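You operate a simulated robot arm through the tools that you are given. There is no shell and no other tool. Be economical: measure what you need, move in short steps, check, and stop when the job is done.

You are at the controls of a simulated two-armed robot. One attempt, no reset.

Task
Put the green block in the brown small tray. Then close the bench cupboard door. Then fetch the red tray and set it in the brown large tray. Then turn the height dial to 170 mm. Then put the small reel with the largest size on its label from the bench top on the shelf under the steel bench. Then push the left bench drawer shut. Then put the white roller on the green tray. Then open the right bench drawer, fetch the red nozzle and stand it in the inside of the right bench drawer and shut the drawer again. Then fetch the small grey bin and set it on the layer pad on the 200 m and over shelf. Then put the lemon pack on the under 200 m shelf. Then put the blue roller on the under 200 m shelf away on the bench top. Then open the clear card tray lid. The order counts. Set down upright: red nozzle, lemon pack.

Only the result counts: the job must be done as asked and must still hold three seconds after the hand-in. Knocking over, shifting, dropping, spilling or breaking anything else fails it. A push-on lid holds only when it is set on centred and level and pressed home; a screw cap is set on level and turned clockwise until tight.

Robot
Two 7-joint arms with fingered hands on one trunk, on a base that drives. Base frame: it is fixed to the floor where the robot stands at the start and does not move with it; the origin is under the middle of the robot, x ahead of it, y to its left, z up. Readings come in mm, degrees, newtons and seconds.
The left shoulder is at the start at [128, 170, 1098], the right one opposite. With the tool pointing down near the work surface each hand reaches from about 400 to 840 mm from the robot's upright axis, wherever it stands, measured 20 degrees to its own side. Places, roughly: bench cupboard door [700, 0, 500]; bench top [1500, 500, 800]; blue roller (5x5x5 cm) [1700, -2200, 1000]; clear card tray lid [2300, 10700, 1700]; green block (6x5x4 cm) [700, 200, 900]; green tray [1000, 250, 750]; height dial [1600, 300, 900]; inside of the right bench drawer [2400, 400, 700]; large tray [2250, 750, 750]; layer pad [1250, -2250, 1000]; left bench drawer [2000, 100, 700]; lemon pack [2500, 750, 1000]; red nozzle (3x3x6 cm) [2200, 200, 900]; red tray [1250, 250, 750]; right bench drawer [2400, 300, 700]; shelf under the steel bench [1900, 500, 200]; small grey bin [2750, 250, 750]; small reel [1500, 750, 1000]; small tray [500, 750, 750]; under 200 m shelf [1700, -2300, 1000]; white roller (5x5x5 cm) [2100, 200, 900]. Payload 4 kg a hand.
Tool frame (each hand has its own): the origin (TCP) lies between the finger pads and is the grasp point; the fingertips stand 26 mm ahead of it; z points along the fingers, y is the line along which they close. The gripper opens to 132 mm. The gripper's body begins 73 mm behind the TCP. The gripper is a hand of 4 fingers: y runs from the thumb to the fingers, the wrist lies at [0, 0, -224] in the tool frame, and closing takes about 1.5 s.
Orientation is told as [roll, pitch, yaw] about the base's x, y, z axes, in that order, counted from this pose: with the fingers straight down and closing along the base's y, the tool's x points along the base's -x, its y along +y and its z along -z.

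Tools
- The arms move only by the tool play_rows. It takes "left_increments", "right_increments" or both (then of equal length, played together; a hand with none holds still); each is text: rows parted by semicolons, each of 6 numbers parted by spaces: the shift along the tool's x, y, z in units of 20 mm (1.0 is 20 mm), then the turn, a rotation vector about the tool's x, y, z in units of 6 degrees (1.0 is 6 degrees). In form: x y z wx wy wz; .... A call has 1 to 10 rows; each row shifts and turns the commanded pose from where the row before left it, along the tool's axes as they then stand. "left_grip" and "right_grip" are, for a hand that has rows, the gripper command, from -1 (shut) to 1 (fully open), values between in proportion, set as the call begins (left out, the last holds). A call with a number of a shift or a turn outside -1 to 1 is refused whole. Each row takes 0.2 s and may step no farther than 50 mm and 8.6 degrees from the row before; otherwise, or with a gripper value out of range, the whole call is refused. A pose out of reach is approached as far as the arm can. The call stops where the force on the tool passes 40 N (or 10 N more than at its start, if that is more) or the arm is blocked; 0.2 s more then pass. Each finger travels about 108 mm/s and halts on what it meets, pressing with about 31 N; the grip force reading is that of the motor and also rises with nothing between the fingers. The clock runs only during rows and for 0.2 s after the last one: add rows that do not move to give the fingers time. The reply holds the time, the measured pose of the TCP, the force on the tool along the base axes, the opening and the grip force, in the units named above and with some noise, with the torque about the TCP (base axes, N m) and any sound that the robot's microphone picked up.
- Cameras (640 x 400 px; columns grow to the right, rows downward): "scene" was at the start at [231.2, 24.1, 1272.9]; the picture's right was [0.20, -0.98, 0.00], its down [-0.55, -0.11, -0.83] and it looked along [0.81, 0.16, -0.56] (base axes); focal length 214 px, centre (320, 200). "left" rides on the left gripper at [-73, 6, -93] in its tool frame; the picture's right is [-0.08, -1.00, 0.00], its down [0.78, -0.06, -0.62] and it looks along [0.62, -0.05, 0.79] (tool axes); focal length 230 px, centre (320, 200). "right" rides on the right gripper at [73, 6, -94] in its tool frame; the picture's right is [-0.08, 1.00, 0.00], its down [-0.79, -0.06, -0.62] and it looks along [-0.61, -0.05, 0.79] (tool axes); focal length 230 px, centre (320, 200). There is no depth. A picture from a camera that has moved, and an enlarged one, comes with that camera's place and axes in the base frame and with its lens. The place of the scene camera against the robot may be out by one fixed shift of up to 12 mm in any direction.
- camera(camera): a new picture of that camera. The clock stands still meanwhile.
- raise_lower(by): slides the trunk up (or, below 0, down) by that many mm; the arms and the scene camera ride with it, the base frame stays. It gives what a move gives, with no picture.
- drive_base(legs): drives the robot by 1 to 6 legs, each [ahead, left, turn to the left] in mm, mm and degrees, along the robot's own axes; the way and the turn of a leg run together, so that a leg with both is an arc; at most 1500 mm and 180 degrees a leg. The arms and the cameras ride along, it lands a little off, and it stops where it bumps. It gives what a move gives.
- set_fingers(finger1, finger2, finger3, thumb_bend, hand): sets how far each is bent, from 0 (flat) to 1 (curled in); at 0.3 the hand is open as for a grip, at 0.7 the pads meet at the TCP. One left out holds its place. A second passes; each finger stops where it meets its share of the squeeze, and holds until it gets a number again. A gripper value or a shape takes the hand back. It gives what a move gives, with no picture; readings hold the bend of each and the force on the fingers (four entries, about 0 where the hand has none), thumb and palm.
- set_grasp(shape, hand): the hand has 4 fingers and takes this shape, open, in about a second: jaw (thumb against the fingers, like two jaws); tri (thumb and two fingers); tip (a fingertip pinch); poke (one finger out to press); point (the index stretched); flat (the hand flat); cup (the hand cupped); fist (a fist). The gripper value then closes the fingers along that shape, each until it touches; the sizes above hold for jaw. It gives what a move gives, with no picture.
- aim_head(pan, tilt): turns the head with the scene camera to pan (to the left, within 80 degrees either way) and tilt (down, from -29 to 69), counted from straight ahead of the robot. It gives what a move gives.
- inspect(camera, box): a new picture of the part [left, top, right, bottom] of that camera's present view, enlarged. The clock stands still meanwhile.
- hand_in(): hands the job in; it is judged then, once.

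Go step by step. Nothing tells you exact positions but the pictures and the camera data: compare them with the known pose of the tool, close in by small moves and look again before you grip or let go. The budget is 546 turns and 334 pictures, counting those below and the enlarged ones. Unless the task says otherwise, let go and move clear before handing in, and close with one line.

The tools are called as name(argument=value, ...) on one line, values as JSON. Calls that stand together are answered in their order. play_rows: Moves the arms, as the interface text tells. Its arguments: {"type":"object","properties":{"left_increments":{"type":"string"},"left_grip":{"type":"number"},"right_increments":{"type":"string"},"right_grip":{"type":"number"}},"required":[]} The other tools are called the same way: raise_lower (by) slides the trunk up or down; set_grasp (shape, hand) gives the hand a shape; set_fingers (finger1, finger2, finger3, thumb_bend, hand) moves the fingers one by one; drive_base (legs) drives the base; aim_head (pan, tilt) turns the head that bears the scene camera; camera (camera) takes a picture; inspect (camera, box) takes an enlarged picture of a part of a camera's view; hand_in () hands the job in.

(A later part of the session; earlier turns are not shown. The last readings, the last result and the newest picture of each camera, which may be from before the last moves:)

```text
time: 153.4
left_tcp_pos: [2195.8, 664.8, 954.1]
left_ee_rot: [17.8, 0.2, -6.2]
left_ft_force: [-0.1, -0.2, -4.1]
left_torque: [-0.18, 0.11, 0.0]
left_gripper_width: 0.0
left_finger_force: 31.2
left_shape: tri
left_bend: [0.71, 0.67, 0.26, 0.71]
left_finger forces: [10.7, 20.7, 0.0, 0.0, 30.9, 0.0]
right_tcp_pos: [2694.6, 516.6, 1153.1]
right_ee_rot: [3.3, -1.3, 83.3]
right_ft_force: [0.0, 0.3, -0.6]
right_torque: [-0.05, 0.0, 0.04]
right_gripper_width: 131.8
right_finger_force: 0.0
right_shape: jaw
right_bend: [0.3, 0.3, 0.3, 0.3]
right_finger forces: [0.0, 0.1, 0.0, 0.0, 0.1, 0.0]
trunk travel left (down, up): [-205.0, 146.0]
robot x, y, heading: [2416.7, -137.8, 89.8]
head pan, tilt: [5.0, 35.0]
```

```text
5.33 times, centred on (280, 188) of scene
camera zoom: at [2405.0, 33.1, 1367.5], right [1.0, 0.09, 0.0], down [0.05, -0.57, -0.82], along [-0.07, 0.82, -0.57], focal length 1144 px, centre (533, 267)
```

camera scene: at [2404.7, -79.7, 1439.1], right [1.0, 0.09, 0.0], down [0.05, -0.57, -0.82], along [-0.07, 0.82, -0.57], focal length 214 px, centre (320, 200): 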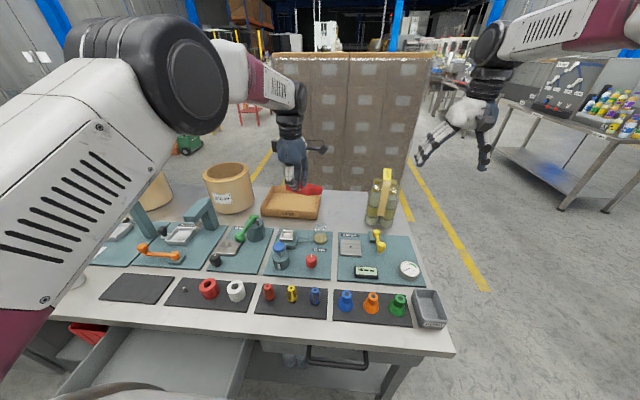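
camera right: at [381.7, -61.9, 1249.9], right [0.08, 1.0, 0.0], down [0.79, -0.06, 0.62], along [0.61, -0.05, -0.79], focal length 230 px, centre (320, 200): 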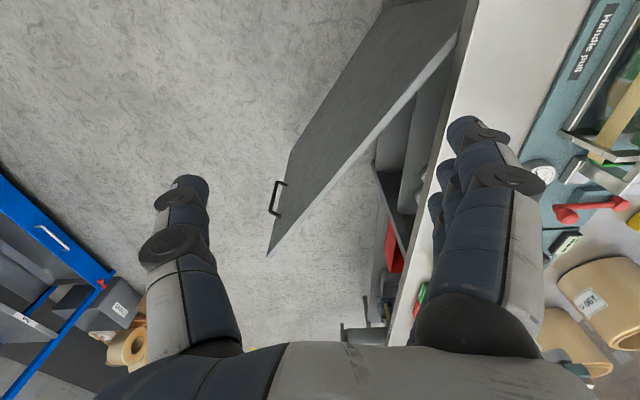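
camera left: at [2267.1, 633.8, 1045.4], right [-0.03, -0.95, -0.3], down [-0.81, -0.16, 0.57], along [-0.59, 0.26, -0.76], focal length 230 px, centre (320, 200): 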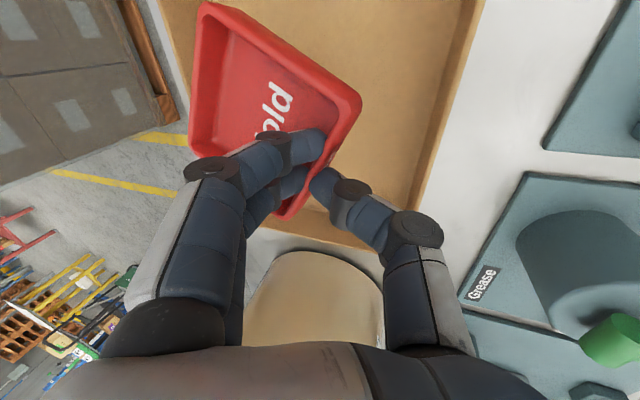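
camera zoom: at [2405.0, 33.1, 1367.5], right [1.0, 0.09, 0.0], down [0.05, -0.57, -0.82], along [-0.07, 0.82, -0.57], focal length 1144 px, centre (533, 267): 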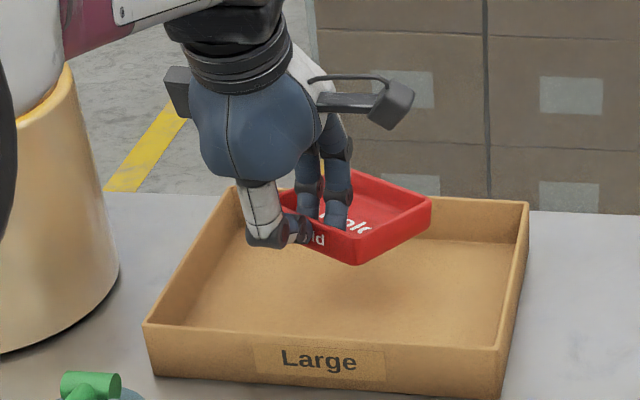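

I'll descend while backing 15 mm, so the red tray lands in the middle.

play_rows(left_increments="0 -0.42 0.68 0 0 0;0 -0.42 0.68 0 0 0;0 -0.42 0.68 0 0 0;0 -0.3 0.6 0 0 0")

inspect(camera="scene", box=[220, 150, 340, 225])

camera(camera="left")

```text
time: 154.4
left_tcp_pos: [2193.1, 651.2, 895.1]
left_ee_rot: [18.0, 0.2, -6.3]
left_ft_force: [0.5, -0.1, -2.1]
left_torque: [-0.02, -0.01, 0.02]
left_gripper_width: 0.0
left_finger_force: 31.1
left_shape: tri
left_bend: [0.72, 0.67, 0.26, 0.72]
left_finger forces: [10.2, 19.5, 0.0, 0.0, 29.5, 0.0]
right_tcp_pos: [2694.9, 515.7, 1153.7]
right_ee_rot: [3.3, -1.5, 83.4]
right_ft_force: [0.0, 0.5, 0.0]
right_torque: [-0.02, 0.01, -0.01]
right_gripper_width: 132.1
right_finger_force: 0.0
right_shape: jaw
right_bend: [0.3, 0.3, 0.3, 0.3]
right_finger forces: [0.0, 0.1, 0.0, 0.0, 0.0, 0.0]
trunk travel left (down, up): [-205.0, 146.0]
robot x, y, heading: [2418.5, -135.1, 90.1]
head pan, tilt: [5.0, 35.0]
```

```text
5.33 times, centred on (280, 188) of scene
camera zoom: at [2404.8, 31.7, 1367.7], right [1.0, 0.09, 0.0], down [0.05, -0.57, -0.82], along [-0.07, 0.82, -0.57], focal length 1144 px, centre (533, 267)
```

zoom: 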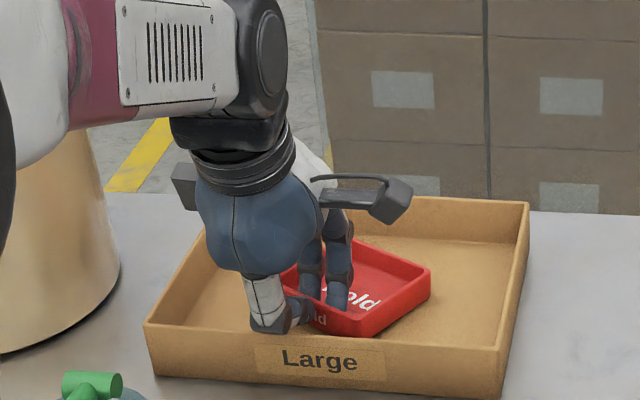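

```text
262 pictures are left
camera left: at [2264.9, 619.9, 986.6], right [-0.03, -0.95, -0.31], down [-0.81, -0.16, 0.57], along [-0.59, 0.26, -0.76], focal length 230 px, centre (320, 200)
```

left: 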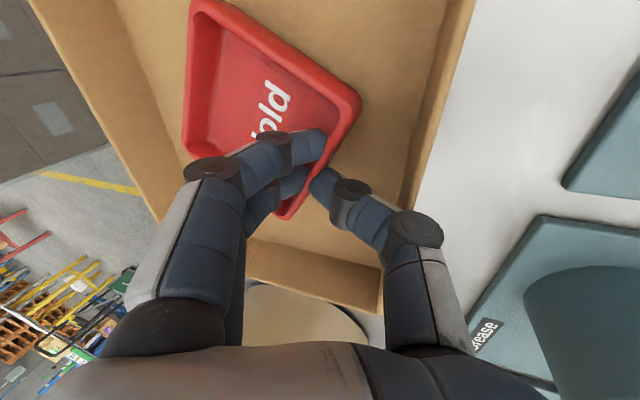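

It's touching down inside the large tray. I'll lower a touch more and open a little.

play_rows(left_increments="0 -0.1 0.3 0 0 0;0 0 0 0 0 0")

play_rows(left_increments="0 0 0 0 0 0;0 0 0 0 0 0;0 0 0 0 0 0", left_grip=-0.5)

camera(camera="left")

```text
time: 155.0
left_tcp_pos: [2195.2, 651.8, 894.1]
left_ee_rot: [18.4, 0.2, -6.3]
left_ft_force: [-3.9, 4.7, 21.7]
left_torque: [-0.96, 0.06, -0.1]
left_gripper_width: 0.0
left_finger_force: 30.7
left_shape: tri
left_bend: [0.72, 0.67, 0.26, 0.71]
left_finger forces: [11.8, 21.0, 0.0, 0.0, 55.3, 0.0]
right_tcp_pos: [2694.9, 513.6, 1155.4]
right_ee_rot: [3.4, -1.5, 83.3]
right_ft_force: [-0.3, 0.5, -0.2]
right_torque: [0.01, 0.04, 0.02]
right_gripper_width: 132.1
right_finger_force: 0.0
right_shape: jaw
right_bend: [0.3, 0.3, 0.3, 0.3]
right_finger forces: [0.1, 0.2, 0.0, 0.1, 0.1, 0.1]
trunk travel left (down, up): [-205.0, 146.0]
robot x, y, heading: [2421.8, -133.9, 90.0]
head pan, tilt: [5.0, 35.0]
```

```text
time: 155.8
left_tcp_pos: [2194.8, 651.3, 895.9]
left_ee_rot: [18.5, 0.3, -6.3]
left_ft_force: [-0.7, 13.5, 33.0]
left_torque: [-1.27, 0.1, -0.23]
left_gripper_width: 26.3
left_finger_force: 0.1
left_shape: tri
left_bend: [0.74, 0.74, 0.0, 0.7]
left_finger forces: [2.5, 3.9, 0.1, 0.0, 31.4, 0.0]
right_tcp_pos: [2696.3, 513.2, 1154.0]
right_ee_rot: [3.4, -1.4, 83.3]
right_ft_force: [0.2, -0.4, 0.5]
right_torque: [0.0, 0.0, 0.0]
right_gripper_width: 131.9
right_finger_force: 0.1
right_shape: jaw
right_bend: [0.3, 0.3, 0.3, 0.3]
right_finger forces: [0.1, 0.0, 0.0, 0.1, 0.0, 0.1]
trunk travel left (down, up): [-205.0, 146.0]
robot x, y, heading: [2420.6, -135.9, 90.1]
head pan, tilt: [5.0, 35.0]
```

```text
261 pictures are left
camera left: at [2266.3, 619.8, 985.7], right [-0.03, -0.95, -0.32], down [-0.81, -0.17, 0.57], along [-0.59, 0.27, -0.76], focal length 230 px, centre (320, 200)
```

left: 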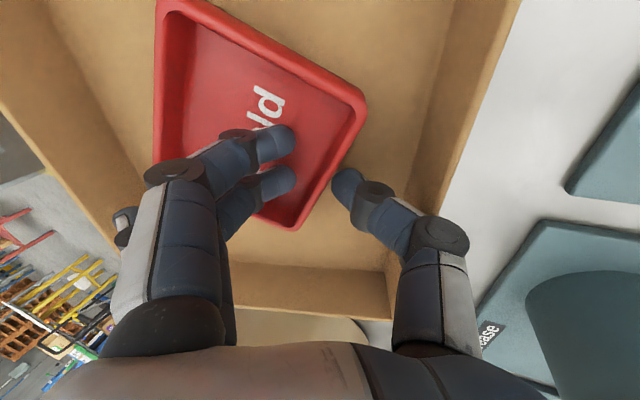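

The tray is released and flat. I'll rise vertically.

play_rows(left_increments="0 0.16 -0.48 0 0 0;0 0.16 -0.48 0 0 0;0 0.31 -0.95 0 0 0;0 0.31 -0.95 0 0 0;0 0.31 -0.95 0 0 0;0 0.2 -0.95 0 0 0;0 0.1 -0.95 0 0 0;0 0 -0.95 0 0 0")

inspect(camera="scene", box=[180, 140, 420, 290])

```text
time: 157.6
left_tcp_pos: [2193.1, 639.4, 1025.6]
left_ee_rot: [17.8, 0.2, -6.2]
left_ft_force: [-0.5, -1.1, 0.3]
left_torque: [-0.01, 0.04, 0.01]
left_gripper_width: 32.9
left_finger_force: 0.1
left_shape: tri
left_bend: [0.73, 0.73, 0.0, 0.7]
left_finger forces: [0.0, 0.0, 0.0, 0.0, 0.1, 0.0]
right_tcp_pos: [2695.1, 514.5, 1153.6]
right_ee_rot: [3.4, -1.4, 83.4]
right_ft_force: [-0.3, -0.3, 0.7]
right_torque: [0.01, -0.01, -0.01]
right_gripper_width: 131.7
right_finger_force: 0.1
right_shape: jaw
right_bend: [0.3, 0.3, 0.3, 0.3]
right_finger forces: [0.0, 0.0, 0.0, 0.0, 0.0, 0.1]
trunk travel left (down, up): [-205.0, 146.0]
robot x, y, heading: [2415.9, -135.8, 90.1]
head pan, tilt: [5.0, 35.0]
```

```text
2.67 times, centred on (300, 215) of scene
camera zoom: at [2405.1, 30.8, 1367.8], right [1.0, 0.09, 0.0], down [0.05, -0.57, -0.82], along [-0.07, 0.82, -0.57], focal length 572 px, centre (373, 160)
```

zoom: 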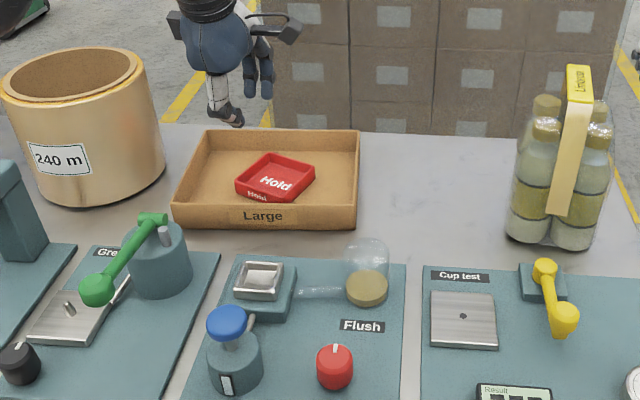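

Task 3 is done: the red tray is in the large tray. Next I'll back away and go to the height dial near x 1600.

raise_lower(by=100)

drive_base(legs=[[-420, 0, 0], [0, 780, 0]])

set_grasp(hand="left", shape="jaw")

aim_head(pan=0, tilt=45)

camera(camera="scene")

```text
time: 158.9
left_tcp_pos: [2193.8, 638.7, 1126.5]
left_ee_rot: [17.7, 0.1, -6.2]
left_ft_force: [1.0, 0.1, 0.7]
left_torque: [-0.01, -0.02, 0.01]
left_gripper_width: 32.8
left_finger_force: 0.0
left_shape: tri
left_bend: [0.73, 0.73, 0.0, 0.7]
left_finger forces: [0.1, 0.0, 0.1, 0.1, 0.0, 0.1]
right_tcp_pos: [2694.1, 515.4, 1253.5]
right_ee_rot: [3.3, -1.4, 83.3]
right_ft_force: [0.0, 0.6, 0.0]
right_torque: [-0.01, 0.03, 0.0]
right_gripper_width: 132.1
right_finger_force: 0.1
right_shape: jaw
right_bend: [0.3, 0.3, 0.3, 0.3]
right_finger forces: [0.1, 0.0, 0.0, 0.0, 0.0, 0.0]
trunk travel left (down, up): [-305.0, 46.0]
robot x, y, heading: [2418.2, -137.8, 89.9]
head pan, tilt: [5.0, 35.0]
```

```text
time: 168.3
left_tcp_pos: [1408.3, 211.5, 1125.7]
left_ee_rot: [17.8, 0.2, -5.5]
left_ft_force: [-0.6, -0.6, 0.1]
left_torque: [0.01, -0.01, 0.01]
left_gripper_width: 32.7
left_finger_force: 0.0
left_shape: tri
left_bend: [0.73, 0.73, 0.0, 0.7]
left_finger forces: [0.0, 0.1, 0.0, 0.0, 0.0, 0.0]
right_tcp_pos: [1910.7, 94.2, 1253.7]
right_ee_rot: [3.3, -1.4, 83.9]
right_ft_force: [0.0, 0.4, 0.5]
right_torque: [-0.02, 0.0, -0.01]
right_gripper_width: 131.7
right_finger_force: 0.1
right_shape: jaw
right_bend: [0.3, 0.3, 0.3, 0.3]
right_finger forces: [0.1, 0.0, 0.0, 0.1, 0.0, 0.0]
trunk travel left (down, up): [-305.0, 46.0]
robot x, y, heading: [1640.5, -561.7, 90.5]
head pan, tilt: [5.0, 35.0]
```

```text
time: 169.2
left_tcp_pos: [1408.7, 211.5, 1126.2]
left_ee_rot: [18.0, 0.2, -5.7]
left_ft_force: [0.3, 0.1, -0.9]
left_torque: [0.01, 0.02, -0.03]
left_gripper_width: 131.7
left_finger_force: 0.1
left_shape: jaw
left_bend: [0.3, 0.3, 0.3, 0.3]
left_finger forces: [0.1, 0.1, 0.0, 0.0, 0.0, 0.0]
right_tcp_pos: [1910.7, 93.8, 1253.5]
right_ee_rot: [3.2, -1.4, 83.9]
right_ft_force: [0.2, -0.2, -0.6]
right_torque: [0.0, -0.02, -0.01]
right_gripper_width: 131.8
right_finger_force: 0.0
right_shape: jaw
right_bend: [0.3, 0.3, 0.3, 0.3]
right_finger forces: [0.0, 0.0, 0.0, 0.1, 0.0, 0.0]
trunk travel left (down, up): [-305.0, 46.0]
robot x, y, heading: [1643.1, -562.3, 90.5]
head pan, tilt: [5.0, 35.0]
```

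```text
time: 170.0
left_tcp_pos: [1409.6, 211.7, 1126.0]
left_ee_rot: [17.8, 0.2, -5.6]
left_ft_force: [-0.6, 0.1, -0.1]
left_torque: [0.0, -0.01, 0.0]
left_gripper_width: 132.2
left_finger_force: 0.0
left_shape: jaw
left_bend: [0.3, 0.3, 0.3, 0.3]
left_finger forces: [0.0, 0.1, 0.0, 0.1, 0.0, 0.0]
right_tcp_pos: [1910.5, 92.3, 1254.0]
right_ee_rot: [3.3, -1.4, 84.0]
right_ft_force: [0.0, 1.0, -0.3]
right_torque: [-0.01, 0.03, 0.02]
right_gripper_width: 131.9
right_finger_force: 0.1
right_shape: jaw
right_bend: [0.3, 0.3, 0.3, 0.3]
right_finger forces: [0.0, 0.0, 0.0, 0.1, 0.0, 0.1]
trunk travel left (down, up): [-305.0, 46.0]
robot x, y, heading: [1641.7, -559.8, 90.4]
head pan, tilt: [0.0, 45.0]
```

```text
259 pictures are left
camera scene: at [1633.8, -431.7, 1454.8], right [1.0, 0.01, 0.0], down [0.01, -0.71, -0.71], along [-0.01, 0.71, -0.71], focal length 214 px, centre (320, 200)
```

scene: 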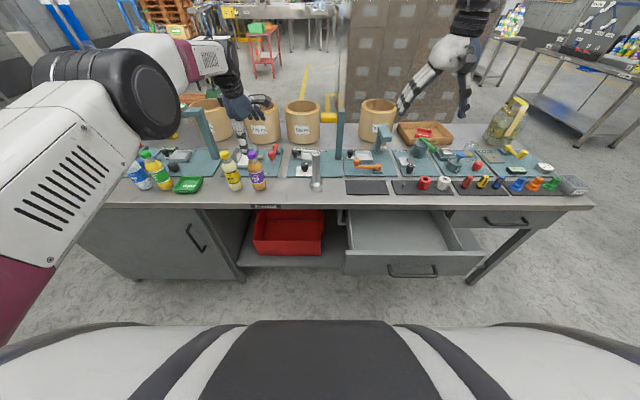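

inspect(camera="scene", box=[280, 120, 370, 205])

inspect(camera="scene", box=[360, 110, 460, 205])

inspect(camera="scene", box=[150, 85, 290, 205])

```text
4.71 times, centred on (325, 162) of scene
camera zoom: at [1633.8, -431.7, 1454.8], right [1.0, 0.01, 0.0], down [0.01, -0.71, -0.71], along [-0.01, 0.71, -0.71], focal length 1009 px, centre (296, 376)
```

zoom: 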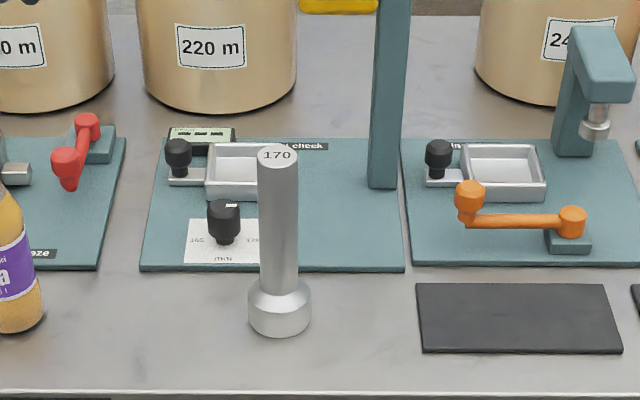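

```text
4.21 times, centred on (410, 158) of scene
camera zoom: at [1633.8, -431.7, 1454.8], right [1.0, 0.01, 0.0], down [0.01, -0.71, -0.71], along [-0.01, 0.71, -0.71], focal length 903 px, centre (-59, 379)
```

zoom: 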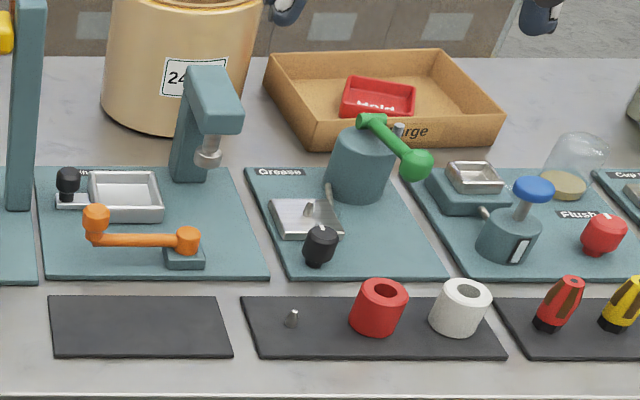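

```text
3.33 times, centred on (220, 145) of scene
camera zoom: at [1633.8, -431.7, 1454.8], right [1.0, 0.01, 0.0], down [0.01, -0.71, -0.71], along [-0.01, 0.71, -0.71], focal length 715 px, centre (653, 383)
```

zoom: 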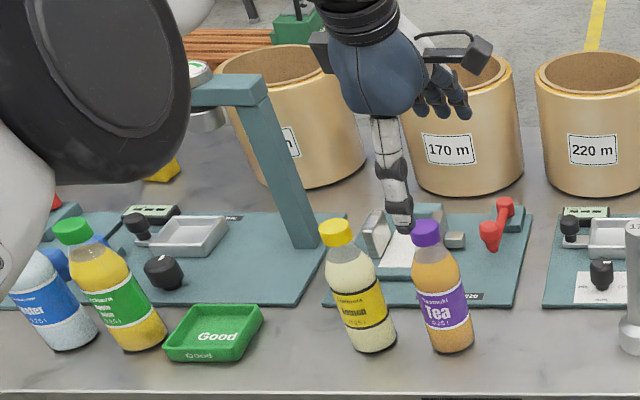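

The height dial is the black knob on the scale card at about (1554, 350), next to a free-standing silver "170" gauge post that I must not touch. I'll reorient and pull back the left hand before driving in.

play_rows(left_increments="0 0 0 1 0 0;0 0 0 1 0 0;0 0 0 1 0 -1;0 -0.8 -0.3 0 0 -1;0 -0.8 -0.3 0 0 -1;0.3 -0.8 0 0 0 -1;0.3 -0.8 0 0 0 -1;0.3 -0.8 0 0 0 -1;0.3 -0.7 0 0 0 -1;0.5 -0.7 0 0 0 -1")

play_rows(left_increments="0 0 0 0 0 -1;0 0 0 0 0 -1;0 0 0 0 0 -1;0 0 0 0 0 -1;0 0 0 0 0 -1;0 0 0 0 0 -1;0 0 0 0 0 -1;0 0 0 0 0 -1", left_grip=-0.2)

```text
time: 172.2
left_tcp_pos: [1405.5, 31.3, 1134.2]
left_ee_rot: [-0.1, 0.0, 42.4]
left_ft_force: [0.3, -0.4, 0.0]
left_torque: [0.01, 0.02, -0.02]
left_gripper_width: 132.2
left_finger_force: 0.1
left_shape: jaw
left_bend: [0.3, 0.3, 0.3, 0.3]
left_finger forces: [0.1, 0.1, 0.0, 0.1, 0.0, 0.1]
left hand out of reach, approached as far as the arm can: row 1, 2, 3
right_tcp_pos: [1911.4, 93.1, 1254.4]
right_ee_rot: [3.5, -1.4, 83.9]
right_ft_force: [0.2, 0.2, 0.1]
right_torque: [-0.01, 0.04, 0.0]
right_gripper_width: 131.9
right_finger_force: 0.0
right_shape: jaw
right_bend: [0.3, 0.3, 0.3, 0.3]
right_finger forces: [0.0, 0.0, 0.0, 0.0, 0.1, 0.0]
trunk travel left (down, up): [-305.0, 46.0]
robot x, y, heading: [1641.2, -561.4, 90.6]
head pan, tilt: [0.0, 45.0]
```

```text
time: 174.0
left_tcp_pos: [1406.3, 32.8, 1134.1]
left_ee_rot: [0.0, 0.2, 90.4]
left_ft_force: [0.5, 0.2, -0.4]
left_torque: [-0.02, -0.01, 0.04]
left_gripper_width: 53.5
left_finger_force: 0.0
left_shape: jaw
left_bend: [0.73, 0.73, 0.73, 0.7]
left_finger forces: [0.0, 0.1, 0.0, 0.0, 0.0, 0.0]
right_tcp_pos: [1912.2, 95.1, 1253.3]
right_ee_rot: [3.5, -1.4, 84.0]
right_ft_force: [-0.4, -0.7, -0.1]
right_torque: [0.02, 0.05, -0.02]
right_gripper_width: 131.8
right_finger_force: 0.0
right_shape: jaw
right_bend: [0.3, 0.3, 0.3, 0.3]
right_finger forces: [0.1, 0.0, 0.0, 0.0, 0.0, 0.0]
trunk travel left (down, up): [-305.0, 46.0]
robot x, y, heading: [1641.5, -558.9, 90.4]
head pan, tilt: [0.0, 45.0]
```

drive_base(legs=[[0, 45, 0], [230, 0, 0]])

play_rows(left_increments="-0.3 -1 0 0 0 0;-0.3 -1 0 0 0 0;-0.3 -1 0 0 0 0;-0.3 -1 0 0 0 0;0 -1 0 0 0 0;0 -1 0 0 0 0;0 -1 0 0 0 0;0 -1 0 0 0 0")

camera(camera="left")

camera(camera="scene")

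```text
time: 176.4
left_tcp_pos: [1359.9, 260.4, 1133.7]
left_ee_rot: [-0.2, 0.2, 90.4]
left_ft_force: [-0.8, 0.0, 0.0]
left_torque: [-0.01, 0.0, -0.02]
left_gripper_width: 53.5
left_finger_force: 0.0
left_shape: jaw
left_bend: [0.73, 0.73, 0.73, 0.7]
left_finger forces: [0.1, 0.1, 0.1, 0.0, 0.1, 0.0]
right_tcp_pos: [1863.7, 322.9, 1252.6]
right_ee_rot: [3.3, -1.4, 83.9]
right_ft_force: [-0.1, 0.7, 0.7]
right_torque: [-0.02, 0.01, 0.05]
right_gripper_width: 131.9
right_finger_force: 0.1
right_shape: jaw
right_bend: [0.3, 0.3, 0.3, 0.3]
right_finger forces: [0.0, 0.0, 0.1, 0.0, 0.0, 0.0]
trunk travel left (down, up): [-305.0, 46.0]
robot x, y, heading: [1594.3, -334.5, 90.6]
head pan, tilt: [0.0, 45.0]
```

```text
time: 178.4
left_tcp_pos: [1489.0, 295.3, 1145.4]
left_ee_rot: [-3.3, 0.0, 94.2]
left_ft_force: [1.0, 0.5, 0.0]
left_torque: [-0.01, -0.01, -0.02]
left_gripper_width: 53.3
left_finger_force: 0.1
left_shape: jaw
left_bend: [0.73, 0.73, 0.73, 0.7]
left_finger forces: [0.1, 0.0, 0.0, 0.1, 0.0, 0.0]
right_tcp_pos: [1863.7, 321.4, 1252.9]
right_ee_rot: [3.4, -1.5, 83.8]
right_ft_force: [0.4, -0.1, -0.3]
right_torque: [0.01, -0.07, 0.02]
right_gripper_width: 131.8
right_finger_force: 0.0
right_shape: jaw
right_bend: [0.3, 0.3, 0.3, 0.3]
right_finger forces: [0.0, 0.0, 0.0, 0.0, 0.0, 0.0]
trunk travel left (down, up): [-305.0, 46.0]
robot x, y, heading: [1595.2, -329.6, 90.3]
head pan, tilt: [0.0, 45.0]
stopped in row 8 (left hand): the arm was blocked; the commanded pose is now the measured one
```

```text
255 pictures are left
camera left: at [1473.0, 368.4, 1238.6], right [0.99, 0.15, 0.06], down [0.08, -0.78, 0.62], along [0.14, -0.61, -0.78], focal length 230 px, centre (320, 200)
```

left: 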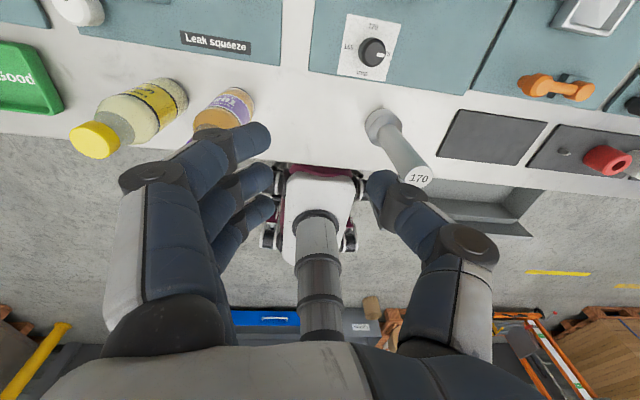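

```text
254 pictures are left
camera scene: at [1586.5, -203.2, 1454.8], right [1.0, 0.01, 0.0], down [0.01, -0.71, -0.71], along [-0.01, 0.71, -0.71], focal length 214 px, centre (320, 200)
```

scene: 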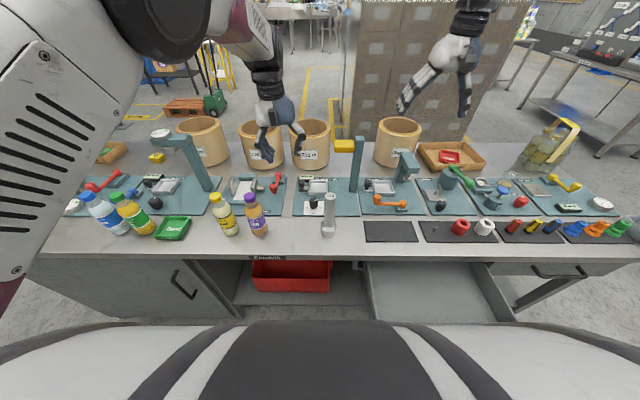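

I'll zoom in on the dial's scale with the left-hand camera.

inspect(camera="left", box=[320, 0, 430, 90])

inspect(camera="scene", box=[285, 160, 345, 220])

```text
4.44 times, centred on (375, 45) of left
camera zoom: at [1473.0, 368.4, 1238.6], right [0.99, 0.15, 0.06], down [0.08, -0.78, 0.62], along [0.14, -0.61, -0.78], focal length 1022 px, centre (76, 889)
```

zoom: 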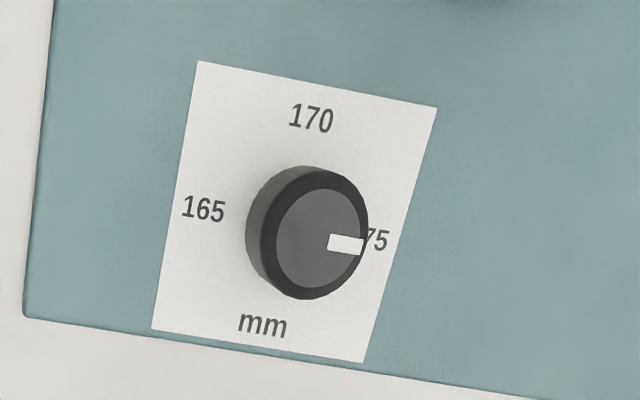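

```text
6.67 times, centred on (315, 190) of scene
camera zoom: at [1586.5, -203.2, 1454.8], right [1.0, 0.01, 0.0], down [0.01, -0.71, -0.71], along [-0.01, 0.71, -0.71], focal length 1430 px, centre (353, 267)
```

zoom: 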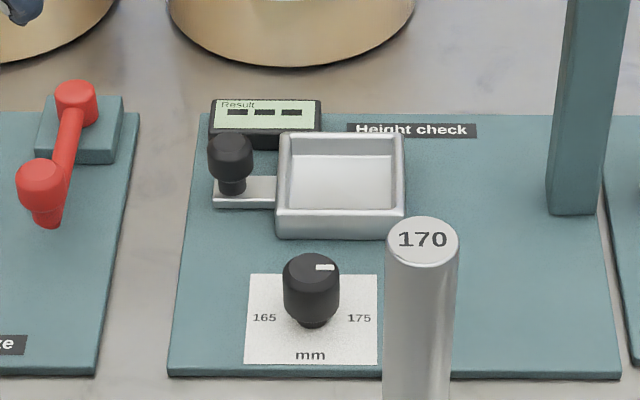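

The dial points at 175 (right) and 170 is at the top, so it needs a 90° counter-clockwise turn. I'll drive 75 mm right so the hand is over the knob at (1563, 345).

drive_base(legs=[[0, -75, 0]])

play_rows(left_increments="-0.5 0 0.5 -0.5 0 0;-0.5 0 0.8 0 0 0.6;-0.5 0 0.8 0 0 0;-0.5 0 0.8 0 0 0;-0.5 0 0.8 0 0 0;0 0 0.8 0 0 0")

camera(camera="left")

```text
time: 179.7
left_tcp_pos: [1564.5, 296.5, 1145.1]
left_ee_rot: [-3.2, 0.0, 94.2]
left_ft_force: [0.3, 0.0, 0.3]
left_torque: [-0.01, -0.03, -0.01]
left_gripper_width: 53.3
left_finger_force: 0.0
left_shape: jaw
left_bend: [0.73, 0.73, 0.73, 0.7]
left_finger forces: [0.1, 0.1, 0.1, 0.0, 0.0, 0.0]
right_tcp_pos: [1939.1, 322.6, 1252.5]
right_ee_rot: [3.5, -1.5, 83.9]
right_ft_force: [0.6, 0.0, -0.4]
right_torque: [-0.01, 0.03, 0.03]
right_gripper_width: 132.0
right_finger_force: 0.0
right_shape: jaw
right_bend: [0.3, 0.3, 0.3, 0.3]
right_finger forces: [0.0, 0.1, 0.0, 0.1, 0.0, 0.1]
trunk travel left (down, up): [-305.0, 46.0]
robot x, y, heading: [1666.5, -330.0, 90.7]
head pan, tilt: [0.0, 45.0]
```

```text
time: 181.1
left_tcp_pos: [1562.8, 347.6, 1056.6]
left_ee_rot: [-0.2, 0.0, 90.6]
left_ft_force: [0.1, 0.3, 0.5]
left_torque: [0.0, 0.0, 0.02]
left_gripper_width: 53.3
left_finger_force: 0.0
left_shape: jaw
left_bend: [0.73, 0.73, 0.73, 0.7]
left_finger forces: [0.0, 0.0, 0.0, 0.0, 0.0, 0.0]
right_tcp_pos: [1939.0, 323.4, 1252.7]
right_ee_rot: [3.3, -1.4, 83.9]
right_ft_force: [-0.4, 0.2, -0.3]
right_torque: [-0.04, 0.0, -0.01]
right_gripper_width: 132.1
right_finger_force: 0.0
right_shape: jaw
right_bend: [0.3, 0.3, 0.3, 0.3]
right_finger forces: [0.0, 0.0, 0.1, 0.1, 0.1, 0.0]
trunk travel left (down, up): [-305.0, 46.0]
robot x, y, heading: [1668.7, -335.0, 90.8]
head pan, tilt: [0.0, 45.0]
```

```text
251 pictures are left
camera left: at [1557.1, 420.3, 1149.5], right [1.0, 0.09, 0.0], down [0.07, -0.78, 0.62], along [0.06, -0.61, -0.79], focal length 230 px, centre (320, 200)
```

left: 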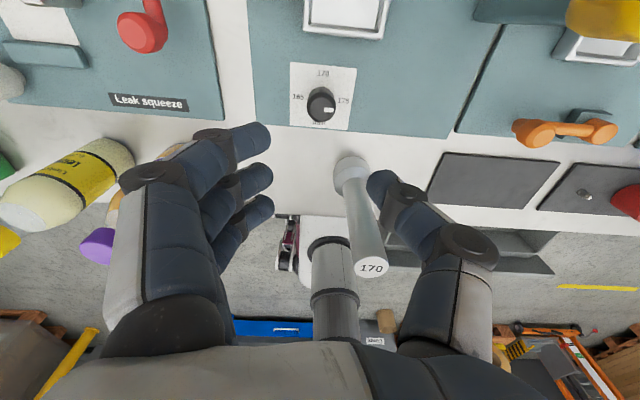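

I'll test in the air whether the wrist can turn far enough counter-clockwise.

play_rows(left_increments="0 0 0 0 0 -1;0 0 0 0 0 -1;0 0 0 0 0 -1;0 0 0 0 0 -1;0 0 0 0 0 -1;0 0 0 0 0 -1;0 0 0 0 0 -1;0 0 0 0 0 -1;0 0 0 0 0 -1;0 0 0 0 0 -1")

```text
time: 183.3
left_tcp_pos: [1562.9, 347.0, 1054.2]
left_ee_rot: [-0.1, 0.2, 150.7]
left_ft_force: [-0.6, -0.2, 0.0]
left_torque: [-0.01, 0.02, 0.02]
left_gripper_width: 53.2
left_finger_force: 0.0
left_shape: jaw
left_bend: [0.73, 0.73, 0.73, 0.7]
left_finger forces: [0.1, 0.1, 0.0, 0.0, 0.0, 0.0]
right_tcp_pos: [1938.2, 322.6, 1253.8]
right_ee_rot: [3.3, -1.4, 83.9]
right_ft_force: [0.5, 0.1, -0.7]
right_torque: [0.0, 0.0, 0.03]
right_gripper_width: 131.8
right_finger_force: 0.0
right_shape: jaw
right_bend: [0.3, 0.3, 0.3, 0.3]
right_finger forces: [0.0, 0.0, 0.0, 0.0, 0.0, 0.0]
trunk travel left (down, up): [-305.0, 46.0]
robot x, y, heading: [1670.5, -331.6, 90.8]
head pan, tilt: [0.0, 45.0]
```

It can. I'll turn back to about 70°, centre, and descend to the knob.

play_rows(left_increments="0 0 0 0 0 1;0 0 0 0 0 1;0 0 0 0 0 1;0 0 0 0 0 1;0 0 0 0 0 1;0 0 0 0 0 1;0 0 0 0 0 1;0 0 0 0 0 1;0 0 0 0 0 1;0 0 0 0 0 1")

play_rows(left_increments="-0.3 -0.1 0.5 0 0 1;0 0 1 0 0 1;0 0 1 0 0 1;0 0 1 0 0 0.4;0 0 1 0 0 0;0 0 1 0 0 0")

camera(camera="left")

camera(camera="scene")

```text
time: 185.5
left_tcp_pos: [1564.4, 346.4, 1054.0]
left_ee_rot: [-0.1, 0.1, 90.4]
left_ft_force: [0.1, 0.3, 0.6]
left_torque: [0.02, 0.02, 0.01]
left_gripper_width: 53.5
left_finger_force: 0.0
left_shape: jaw
left_bend: [0.73, 0.73, 0.73, 0.7]
left_finger forces: [0.0, 0.1, 0.0, 0.1, 0.0, 0.0]
right_tcp_pos: [1937.2, 322.9, 1253.7]
right_ee_rot: [3.4, -1.4, 83.8]
right_ft_force: [1.0, 0.2, 0.2]
right_torque: [0.0, -0.04, -0.03]
right_gripper_width: 132.1
right_finger_force: 0.1
right_shape: jaw
right_bend: [0.3, 0.3, 0.3, 0.3]
right_finger forces: [0.0, 0.1, 0.1, 0.0, 0.0, 0.0]
trunk travel left (down, up): [-305.0, 46.0]
robot x, y, heading: [1672.3, -331.3, 90.8]
head pan, tilt: [0.0, 45.0]
```

```text
time: 186.9
left_tcp_pos: [1565.4, 353.2, 945.0]
left_ee_rot: [-0.2, -0.1, 70.1]
left_ft_force: [0.1, 0.1, 0.4]
left_torque: [0.02, 0.0, 0.01]
left_gripper_width: 53.3
left_finger_force: 0.1
left_shape: jaw
left_bend: [0.73, 0.73, 0.73, 0.7]
left_finger forces: [0.1, 0.0, 0.1, 0.0, 0.0, 0.1]
right_tcp_pos: [1938.8, 323.8, 1253.8]
right_ee_rot: [3.3, -1.4, 83.9]
right_ft_force: [-1.2, 0.6, 0.0]
right_torque: [-0.01, 0.0, 0.03]
right_gripper_width: 131.7
right_finger_force: 0.0
right_shape: jaw
right_bend: [0.3, 0.3, 0.3, 0.3]
right_finger forces: [0.1, 0.0, 0.1, 0.1, 0.0, 0.0]
trunk travel left (down, up): [-305.0, 46.0]
robot x, y, heading: [1671.6, -330.1, 90.8]
head pan, tilt: [0.0, 45.0]
```

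```text
250 pictures are left
camera left: at [1585.7, 423.6, 1039.7], right [0.96, -0.27, 0.0], down [-0.21, -0.76, 0.62], along [-0.16, -0.59, -0.79], focal length 230 px, centre (320, 200)
```

left: 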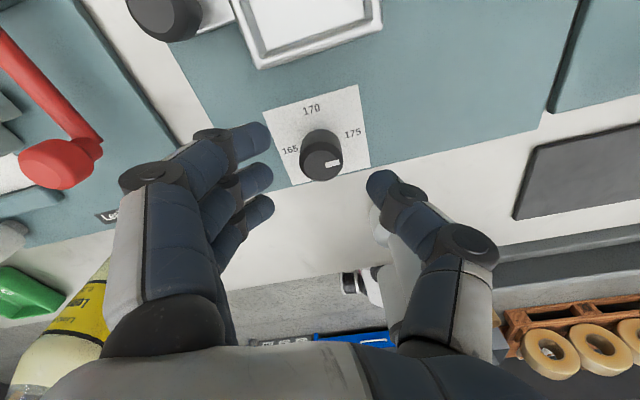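

```text
249 pictures are left
camera scene: at [1661.6, -202.2, 1454.8], right [1.0, 0.01, 0.0], down [0.01, -0.71, -0.71], along [-0.01, 0.71, -0.71], focal length 214 px, centre (320, 200)
```

scene: 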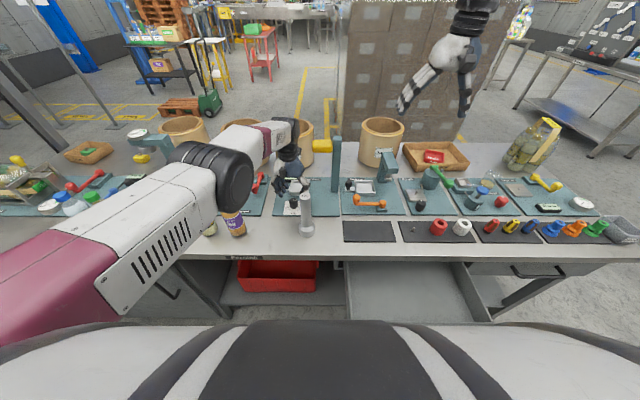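

inspect(camera="scene", box=[250, 140, 350, 240])

```text
4.00 times, centred on (300, 190) of scene
camera zoom: at [1661.6, -202.2, 1454.8], right [1.0, 0.01, 0.0], down [0.01, -0.71, -0.71], along [-0.01, 0.71, -0.71], focal length 858 px, centre (400, 240)
```

zoom: 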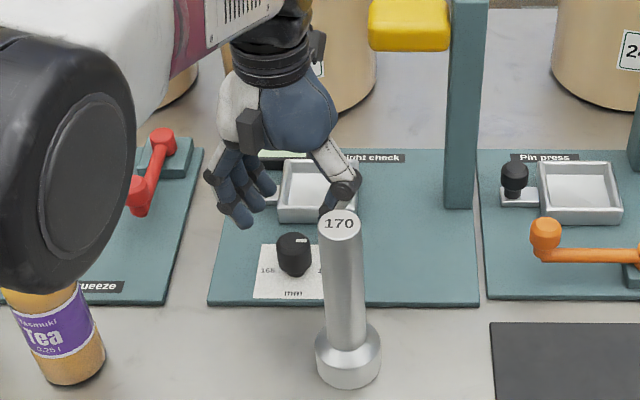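

The clearance to the post is sufficient. I'll lower onto the knob and close.

play_rows(left_increments="0 0 0.9 0 0 0;0 0 0.9 0 0 0;0 0 0.8 0 0 0")

play_rows(left_increments="0 0 0 0 0 0;0 0 0 0 0 0;0 0 0 0 0 0;0 0 0 0 0 0", left_grip=-0.8)

camera(camera="left")

```text
time: 187.7
left_tcp_pos: [1563.8, 342.6, 896.0]
left_ee_rot: [-0.3, 0.0, 70.2]
left_ft_force: [0.8, 0.6, -0.4]
left_torque: [0.04, 0.01, -0.02]
left_gripper_width: 53.3
left_finger_force: 0.1
left_shape: jaw
left_bend: [0.73, 0.73, 0.73, 0.7]
left_finger forces: [0.1, 0.1, 0.1, 0.0, 0.0, 0.1]
left hand out of reach, approached as far as the arm can: row 1, 2, 3
right_tcp_pos: [1938.0, 323.6, 1254.1]
right_ee_rot: [3.3, -1.4, 83.9]
right_ft_force: [0.6, -0.1, -0.6]
right_torque: [-0.01, 0.0, -0.01]
right_gripper_width: 131.9
right_finger_force: 0.1
right_shape: jaw
right_bend: [0.3, 0.3, 0.3, 0.3]
right_finger forces: [0.0, 0.0, 0.0, 0.0, 0.0, 0.0]
trunk travel left (down, up): [-305.0, 46.0]
robot x, y, heading: [1670.5, -329.5, 90.4]
head pan, tilt: [0.0, 45.0]
```

```text
time: 188.7
left_tcp_pos: [1565.3, 342.6, 895.3]
left_ee_rot: [-0.3, 0.0, 70.1]
left_ft_force: [6.5, -1.4, -3.1]
left_torque: [-0.04, -0.05, 0.12]
left_gripper_width: 14.3
left_finger_force: 30.7
left_shape: jaw
left_bend: [0.71, 0.73, 0.7, 0.7]
left_finger forces: [8.9, 11.6, 0.1, 0.1, 27.8, 0.0]
right_tcp_pos: [1939.6, 322.3, 1253.4]
right_ee_rot: [3.4, -1.4, 83.9]
right_ft_force: [0.6, 0.3, 0.7]
right_torque: [-0.02, 0.0, -0.01]
right_gripper_width: 131.8
right_finger_force: 0.0
right_shape: jaw
right_bend: [0.3, 0.3, 0.3, 0.3]
right_finger forces: [0.0, 0.0, 0.1, 0.1, 0.1, 0.0]
trunk travel left (down, up): [-305.0, 46.0]
robot x, y, heading: [1668.5, -334.1, 90.6]
head pan, tilt: [0.0, 45.0]
```

```text
247 pictures are left
camera left: at [1584.3, 412.3, 989.4], right [0.96, -0.27, 0.01], down [-0.21, -0.76, 0.62], along [-0.16, -0.6, -0.79], focal length 230 px, centre (320, 200)
```

left: 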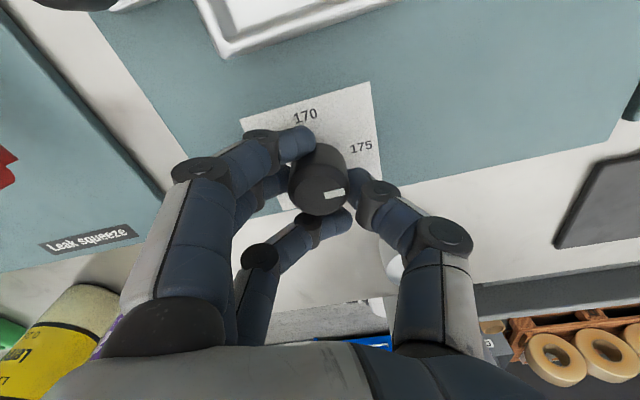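

The knob is held off-centre because the arm is at its limit. I'll release, rise, drive 70 mm closer and regrip centred.

play_rows(left_increments="0 0 0 0 0 0;0 0 0 0 0 0;0 0 0 0 0 0", left_grip=-0.2)

play_rows(left_increments="0 0 -0.8 0 0 0;0 0 -1 0 0 0;0 0 -1 0 0 0;0.3 0 -1 0 0 0;0.6 0 -0.5 0 0 0;1 0 -0.2 0 0 0;1 0 0 0 0 0")

drive_base(legs=[[70, 0, 0]])

camera(camera="left")

```text
time: 189.5
left_tcp_pos: [1563.1, 342.6, 896.3]
left_ee_rot: [-0.2, -0.1, 70.2]
left_ft_force: [-0.5, -0.2, 0.1]
left_torque: [0.02, 0.0, -0.01]
left_gripper_width: 52.0
left_finger_force: 0.0
left_shape: jaw
left_bend: [0.73, 0.73, 0.73, 0.7]
left_finger forces: [0.0, 0.0, 0.0, 0.0, 0.1, 0.0]
right_tcp_pos: [1938.2, 323.4, 1253.7]
right_ee_rot: [3.3, -1.5, 83.9]
right_ft_force: [-0.9, -0.4, 0.0]
right_torque: [-0.01, -0.01, 0.03]
right_gripper_width: 131.9
right_finger_force: 0.0
right_shape: jaw
right_bend: [0.3, 0.3, 0.3, 0.3]
right_finger forces: [0.0, 0.0, 0.0, 0.1, 0.0, 0.1]
trunk travel left (down, up): [-305.0, 46.0]
robot x, y, heading: [1669.3, -325.0, 90.5]
head pan, tilt: [0.0, 45.0]
```

```text
time: 191.1
left_tcp_pos: [1556.2, 358.2, 974.0]
left_ee_rot: [-0.3, 0.0, 70.0]
left_ft_force: [-0.5, -0.6, -0.2]
left_torque: [0.0, 0.0, 0.09]
left_gripper_width: 51.9
left_finger_force: 0.0
left_shape: jaw
left_bend: [0.73, 0.73, 0.73, 0.7]
left_finger forces: [0.0, 0.0, 0.0, 0.1, 0.0, 0.1]
left hand out of reach, approached as far as the arm can: row 2, 3, 4, 5, 6, 7
right_tcp_pos: [1938.5, 322.7, 1253.9]
right_ee_rot: [3.3, -1.4, 83.9]
right_ft_force: [0.7, -0.2, -0.4]
right_torque: [-0.01, -0.04, -0.04]
right_gripper_width: 132.1
right_finger_force: 0.1
right_shape: jaw
right_bend: [0.3, 0.3, 0.3, 0.3]
right_finger forces: [0.0, 0.0, 0.1, 0.1, 0.0, 0.0]
trunk travel left (down, up): [-305.0, 46.0]
robot x, y, heading: [1666.9, -330.7, 90.6]
head pan, tilt: [0.0, 45.0]
```

```text
time: 192.1
left_tcp_pos: [1556.7, 428.1, 973.3]
left_ee_rot: [-0.3, 0.1, 70.2]
left_ft_force: [0.1, -0.3, -0.6]
left_torque: [-0.02, 0.0, 0.02]
left_gripper_width: 52.1
left_finger_force: 0.0
left_shape: jaw
left_bend: [0.73, 0.73, 0.73, 0.7]
left_finger forces: [0.1, 0.0, 0.0, 0.1, 0.0, 0.0]
right_tcp_pos: [1938.2, 393.2, 1253.0]
right_ee_rot: [3.3, -1.4, 84.0]
right_ft_force: [0.0, -0.4, -0.1]
right_torque: [-0.01, -0.04, 0.01]
right_gripper_width: 131.7
right_finger_force: 0.1
right_shape: jaw
right_bend: [0.3, 0.3, 0.3, 0.3]
right_finger forces: [0.1, 0.0, 0.1, 0.1, 0.0, 0.0]
trunk travel left (down, up): [-305.0, 46.0]
robot x, y, heading: [1668.9, -261.6, 90.8]
head pan, tilt: [0.0, 45.0]
```

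```text
246 pictures are left
camera left: at [1576.3, 499.3, 1067.3], right [0.96, -0.27, 0.0], down [-0.21, -0.76, 0.62], along [-0.16, -0.6, -0.79], focal length 230 px, centre (320, 200)
```

left: 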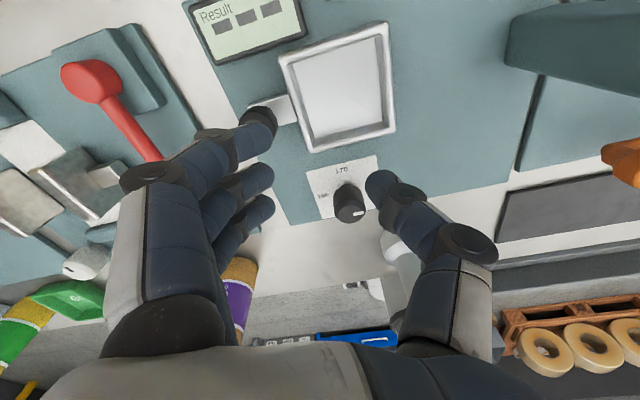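

I'll move over the knob centre and check.

play_rows(left_increments="0.66 -0.35 0 0 0 0;0.66 -0.35 0 0 0 0;0.66 -0.35 0 0 0 0;0.66 -0.35 0 0 0 0;0.66 -0.35 0 0 0 0;0 0 0.7 0 0 0;0 0 0.7 0 0 0")

camera(camera="left")

```text
time: 193.7
left_tcp_pos: [1570.6, 420.6, 940.3]
left_ee_rot: [-0.2, 0.0, 70.1]
left_ft_force: [-0.6, 0.1, -0.3]
left_torque: [-0.02, 0.01, 0.0]
left_gripper_width: 52.4
left_finger_force: 0.0
left_shape: jaw
left_bend: [0.73, 0.73, 0.73, 0.7]
left_finger forces: [0.1, 0.0, 0.1, 0.0, 0.0, 0.0]
left hand out of reach, approached as far as the arm can: row 1, 2, 3, 4, 5, 7
right_tcp_pos: [1937.6, 391.9, 1253.7]
right_ee_rot: [3.3, -1.4, 84.0]
right_ft_force: [0.0, -0.6, 0.0]
right_torque: [-0.01, -0.01, 0.0]
right_gripper_width: 132.0
right_finger_force: 0.1
right_shape: jaw
right_bend: [0.3, 0.3, 0.3, 0.3]
right_finger forces: [0.0, 0.0, 0.1, 0.1, 0.0, 0.0]
trunk travel left (down, up): [-305.0, 46.0]
robot x, y, heading: [1669.5, -263.1, 90.5]
head pan, tilt: [0.0, 45.0]
```

```text
245 pictures are left
camera left: at [1590.6, 491.2, 1034.9], right [0.96, -0.27, 0.0], down [-0.21, -0.76, 0.62], along [-0.16, -0.6, -0.79], focal length 230 px, centre (320, 200)
```

left: 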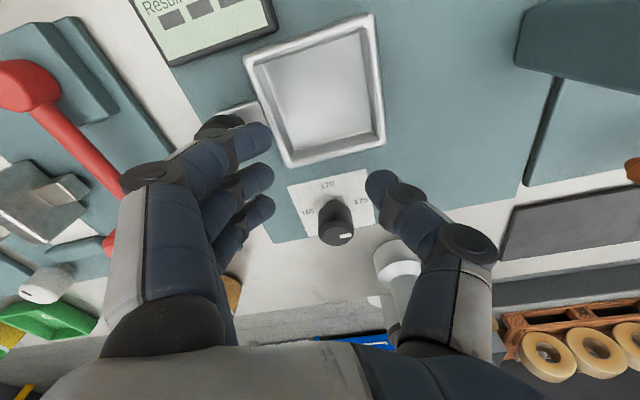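

The arm is at an awkward limit with the trunk this high. I'll raise the hand and lower the trunk to get a better posture.

play_rows(left_increments="0 0 -1 0 0 0;0 0 -1 0 0 0;0 0 -1 0 0 0;0 0 -1 0 0 0;0 0 -1 0 0 0;0 0 -1 0 0 0;0 0 -1 0 0 0")

raise_lower(by=-130)

camera(camera="left")

```text
time: 195.3
left_tcp_pos: [1570.1, 419.5, 1081.4]
left_ee_rot: [-0.4, 0.0, 70.2]
left_ft_force: [-0.1, -0.5, 0.1]
left_torque: [0.0, -0.02, 0.0]
left_gripper_width: 52.1
left_finger_force: 0.0
left_shape: jaw
left_bend: [0.73, 0.73, 0.73, 0.7]
left_finger forces: [0.0, 0.0, 0.0, 0.0, 0.1, 0.0]
right_tcp_pos: [1937.8, 392.7, 1254.6]
right_ee_rot: [3.3, -1.5, 83.9]
right_ft_force: [-0.3, 0.1, -0.1]
right_torque: [0.0, 0.02, -0.02]
right_gripper_width: 131.9
right_finger_force: 0.1
right_shape: jaw
right_bend: [0.3, 0.3, 0.3, 0.3]
right_finger forces: [0.1, 0.1, 0.0, 0.1, 0.0, 0.0]
trunk travel left (down, up): [-305.0, 46.0]
robot x, y, heading: [1668.7, -261.3, 90.8]
head pan, tilt: [0.0, 45.0]
```

```text
time: 196.9
left_tcp_pos: [1571.1, 419.7, 950.5]
left_ee_rot: [-0.2, -0.2, 70.3]
left_ft_force: [-0.1, -0.3, -0.1]
left_torque: [0.01, -0.02, 0.0]
left_gripper_width: 52.0
left_finger_force: 0.0
left_shape: jaw
left_bend: [0.73, 0.73, 0.73, 0.7]
left_finger forces: [0.1, 0.0, 0.0, 0.0, 0.0, 0.1]
right_tcp_pos: [1937.1, 391.9, 1126.3]
right_ee_rot: [3.4, -1.5, 84.0]
right_ft_force: [0.4, 0.1, -0.1]
right_torque: [0.01, -0.01, 0.03]
right_gripper_width: 131.7
right_finger_force: 0.2
right_shape: jaw
right_bend: [0.3, 0.3, 0.3, 0.3]
right_finger forces: [0.0, 0.0, 0.0, 0.0, 0.0, 0.0]
trunk travel left (down, up): [-175.0, 176.0]
robot x, y, heading: [1671.3, -260.7, 90.5]
head pan, tilt: [0.0, 45.0]
```

```text
244 pictures are left
camera left: at [1590.0, 490.0, 1046.2], right [0.96, -0.27, 0.0], down [-0.21, -0.76, 0.62], along [-0.16, -0.59, -0.79], focal length 230 px, centre (320, 200)
```

left: 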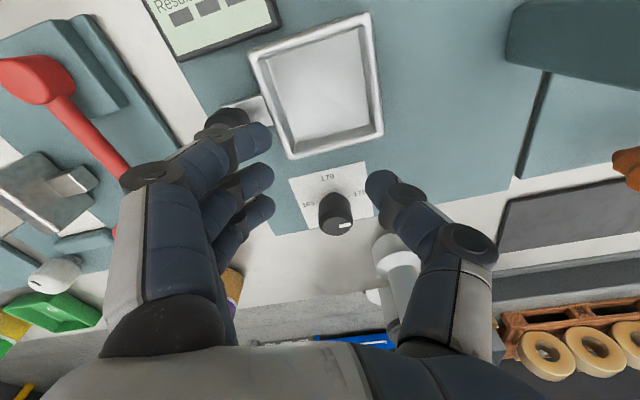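

The knob resolves to about (1566, 349) with its top near z 881. I'll move over it again.

play_rows(left_increments="0.68 -0.2 0 0 0 0;0.68 -0.2 0 0 0 0;0.68 -0.2 0 0 0 0;0.68 -0.2 0 0 0 0;0.68 -0.2 0 0 0 0;0 0 0.7 0 0 0;0 0 0.7 0 0 0")

camera(camera="left")

```text
time: 198.5
left_tcp_pos: [1562.4, 351.9, 925.6]
left_ee_rot: [-0.9, -0.5, 70.9]
left_ft_force: [0.7, -0.2, 0.6]
left_torque: [-0.02, -0.01, -0.01]
left_gripper_width: 52.5
left_finger_force: 0.1
left_shape: jaw
left_bend: [0.73, 0.73, 0.73, 0.7]
left_finger forces: [0.1, 0.1, 0.0, 0.1, 0.0, 0.1]
right_tcp_pos: [1938.4, 391.6, 1123.6]
right_ee_rot: [3.4, -1.3, 84.1]
right_ft_force: [-0.4, 0.2, -0.1]
right_torque: [0.01, -0.01, 0.0]
right_gripper_width: 131.7
right_finger_force: 0.0
right_shape: jaw
right_bend: [0.3, 0.3, 0.3, 0.3]
right_finger forces: [0.0, 0.1, 0.1, 0.0, 0.1, 0.0]
trunk travel left (down, up): [-175.0, 176.0]
robot x, y, heading: [1666.3, -258.9, 90.4]
head pan, tilt: [0.0, 45.0]
```

```text
243 pictures are left
camera left: at [1580.8, 423.4, 1021.3], right [0.97, -0.25, 0.02], down [-0.21, -0.76, 0.61], along [-0.14, -0.59, -0.79], focal length 230 px, centre (320, 200)
```

left: 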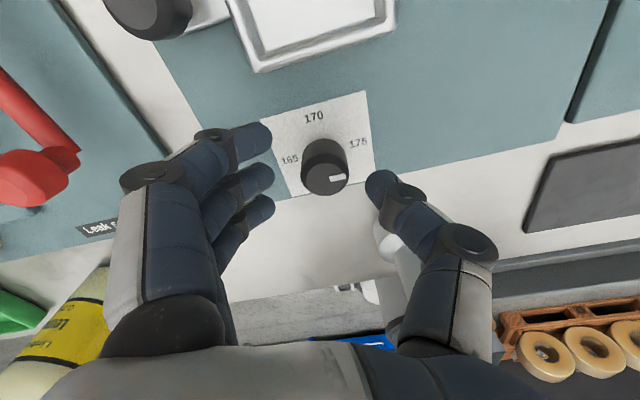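

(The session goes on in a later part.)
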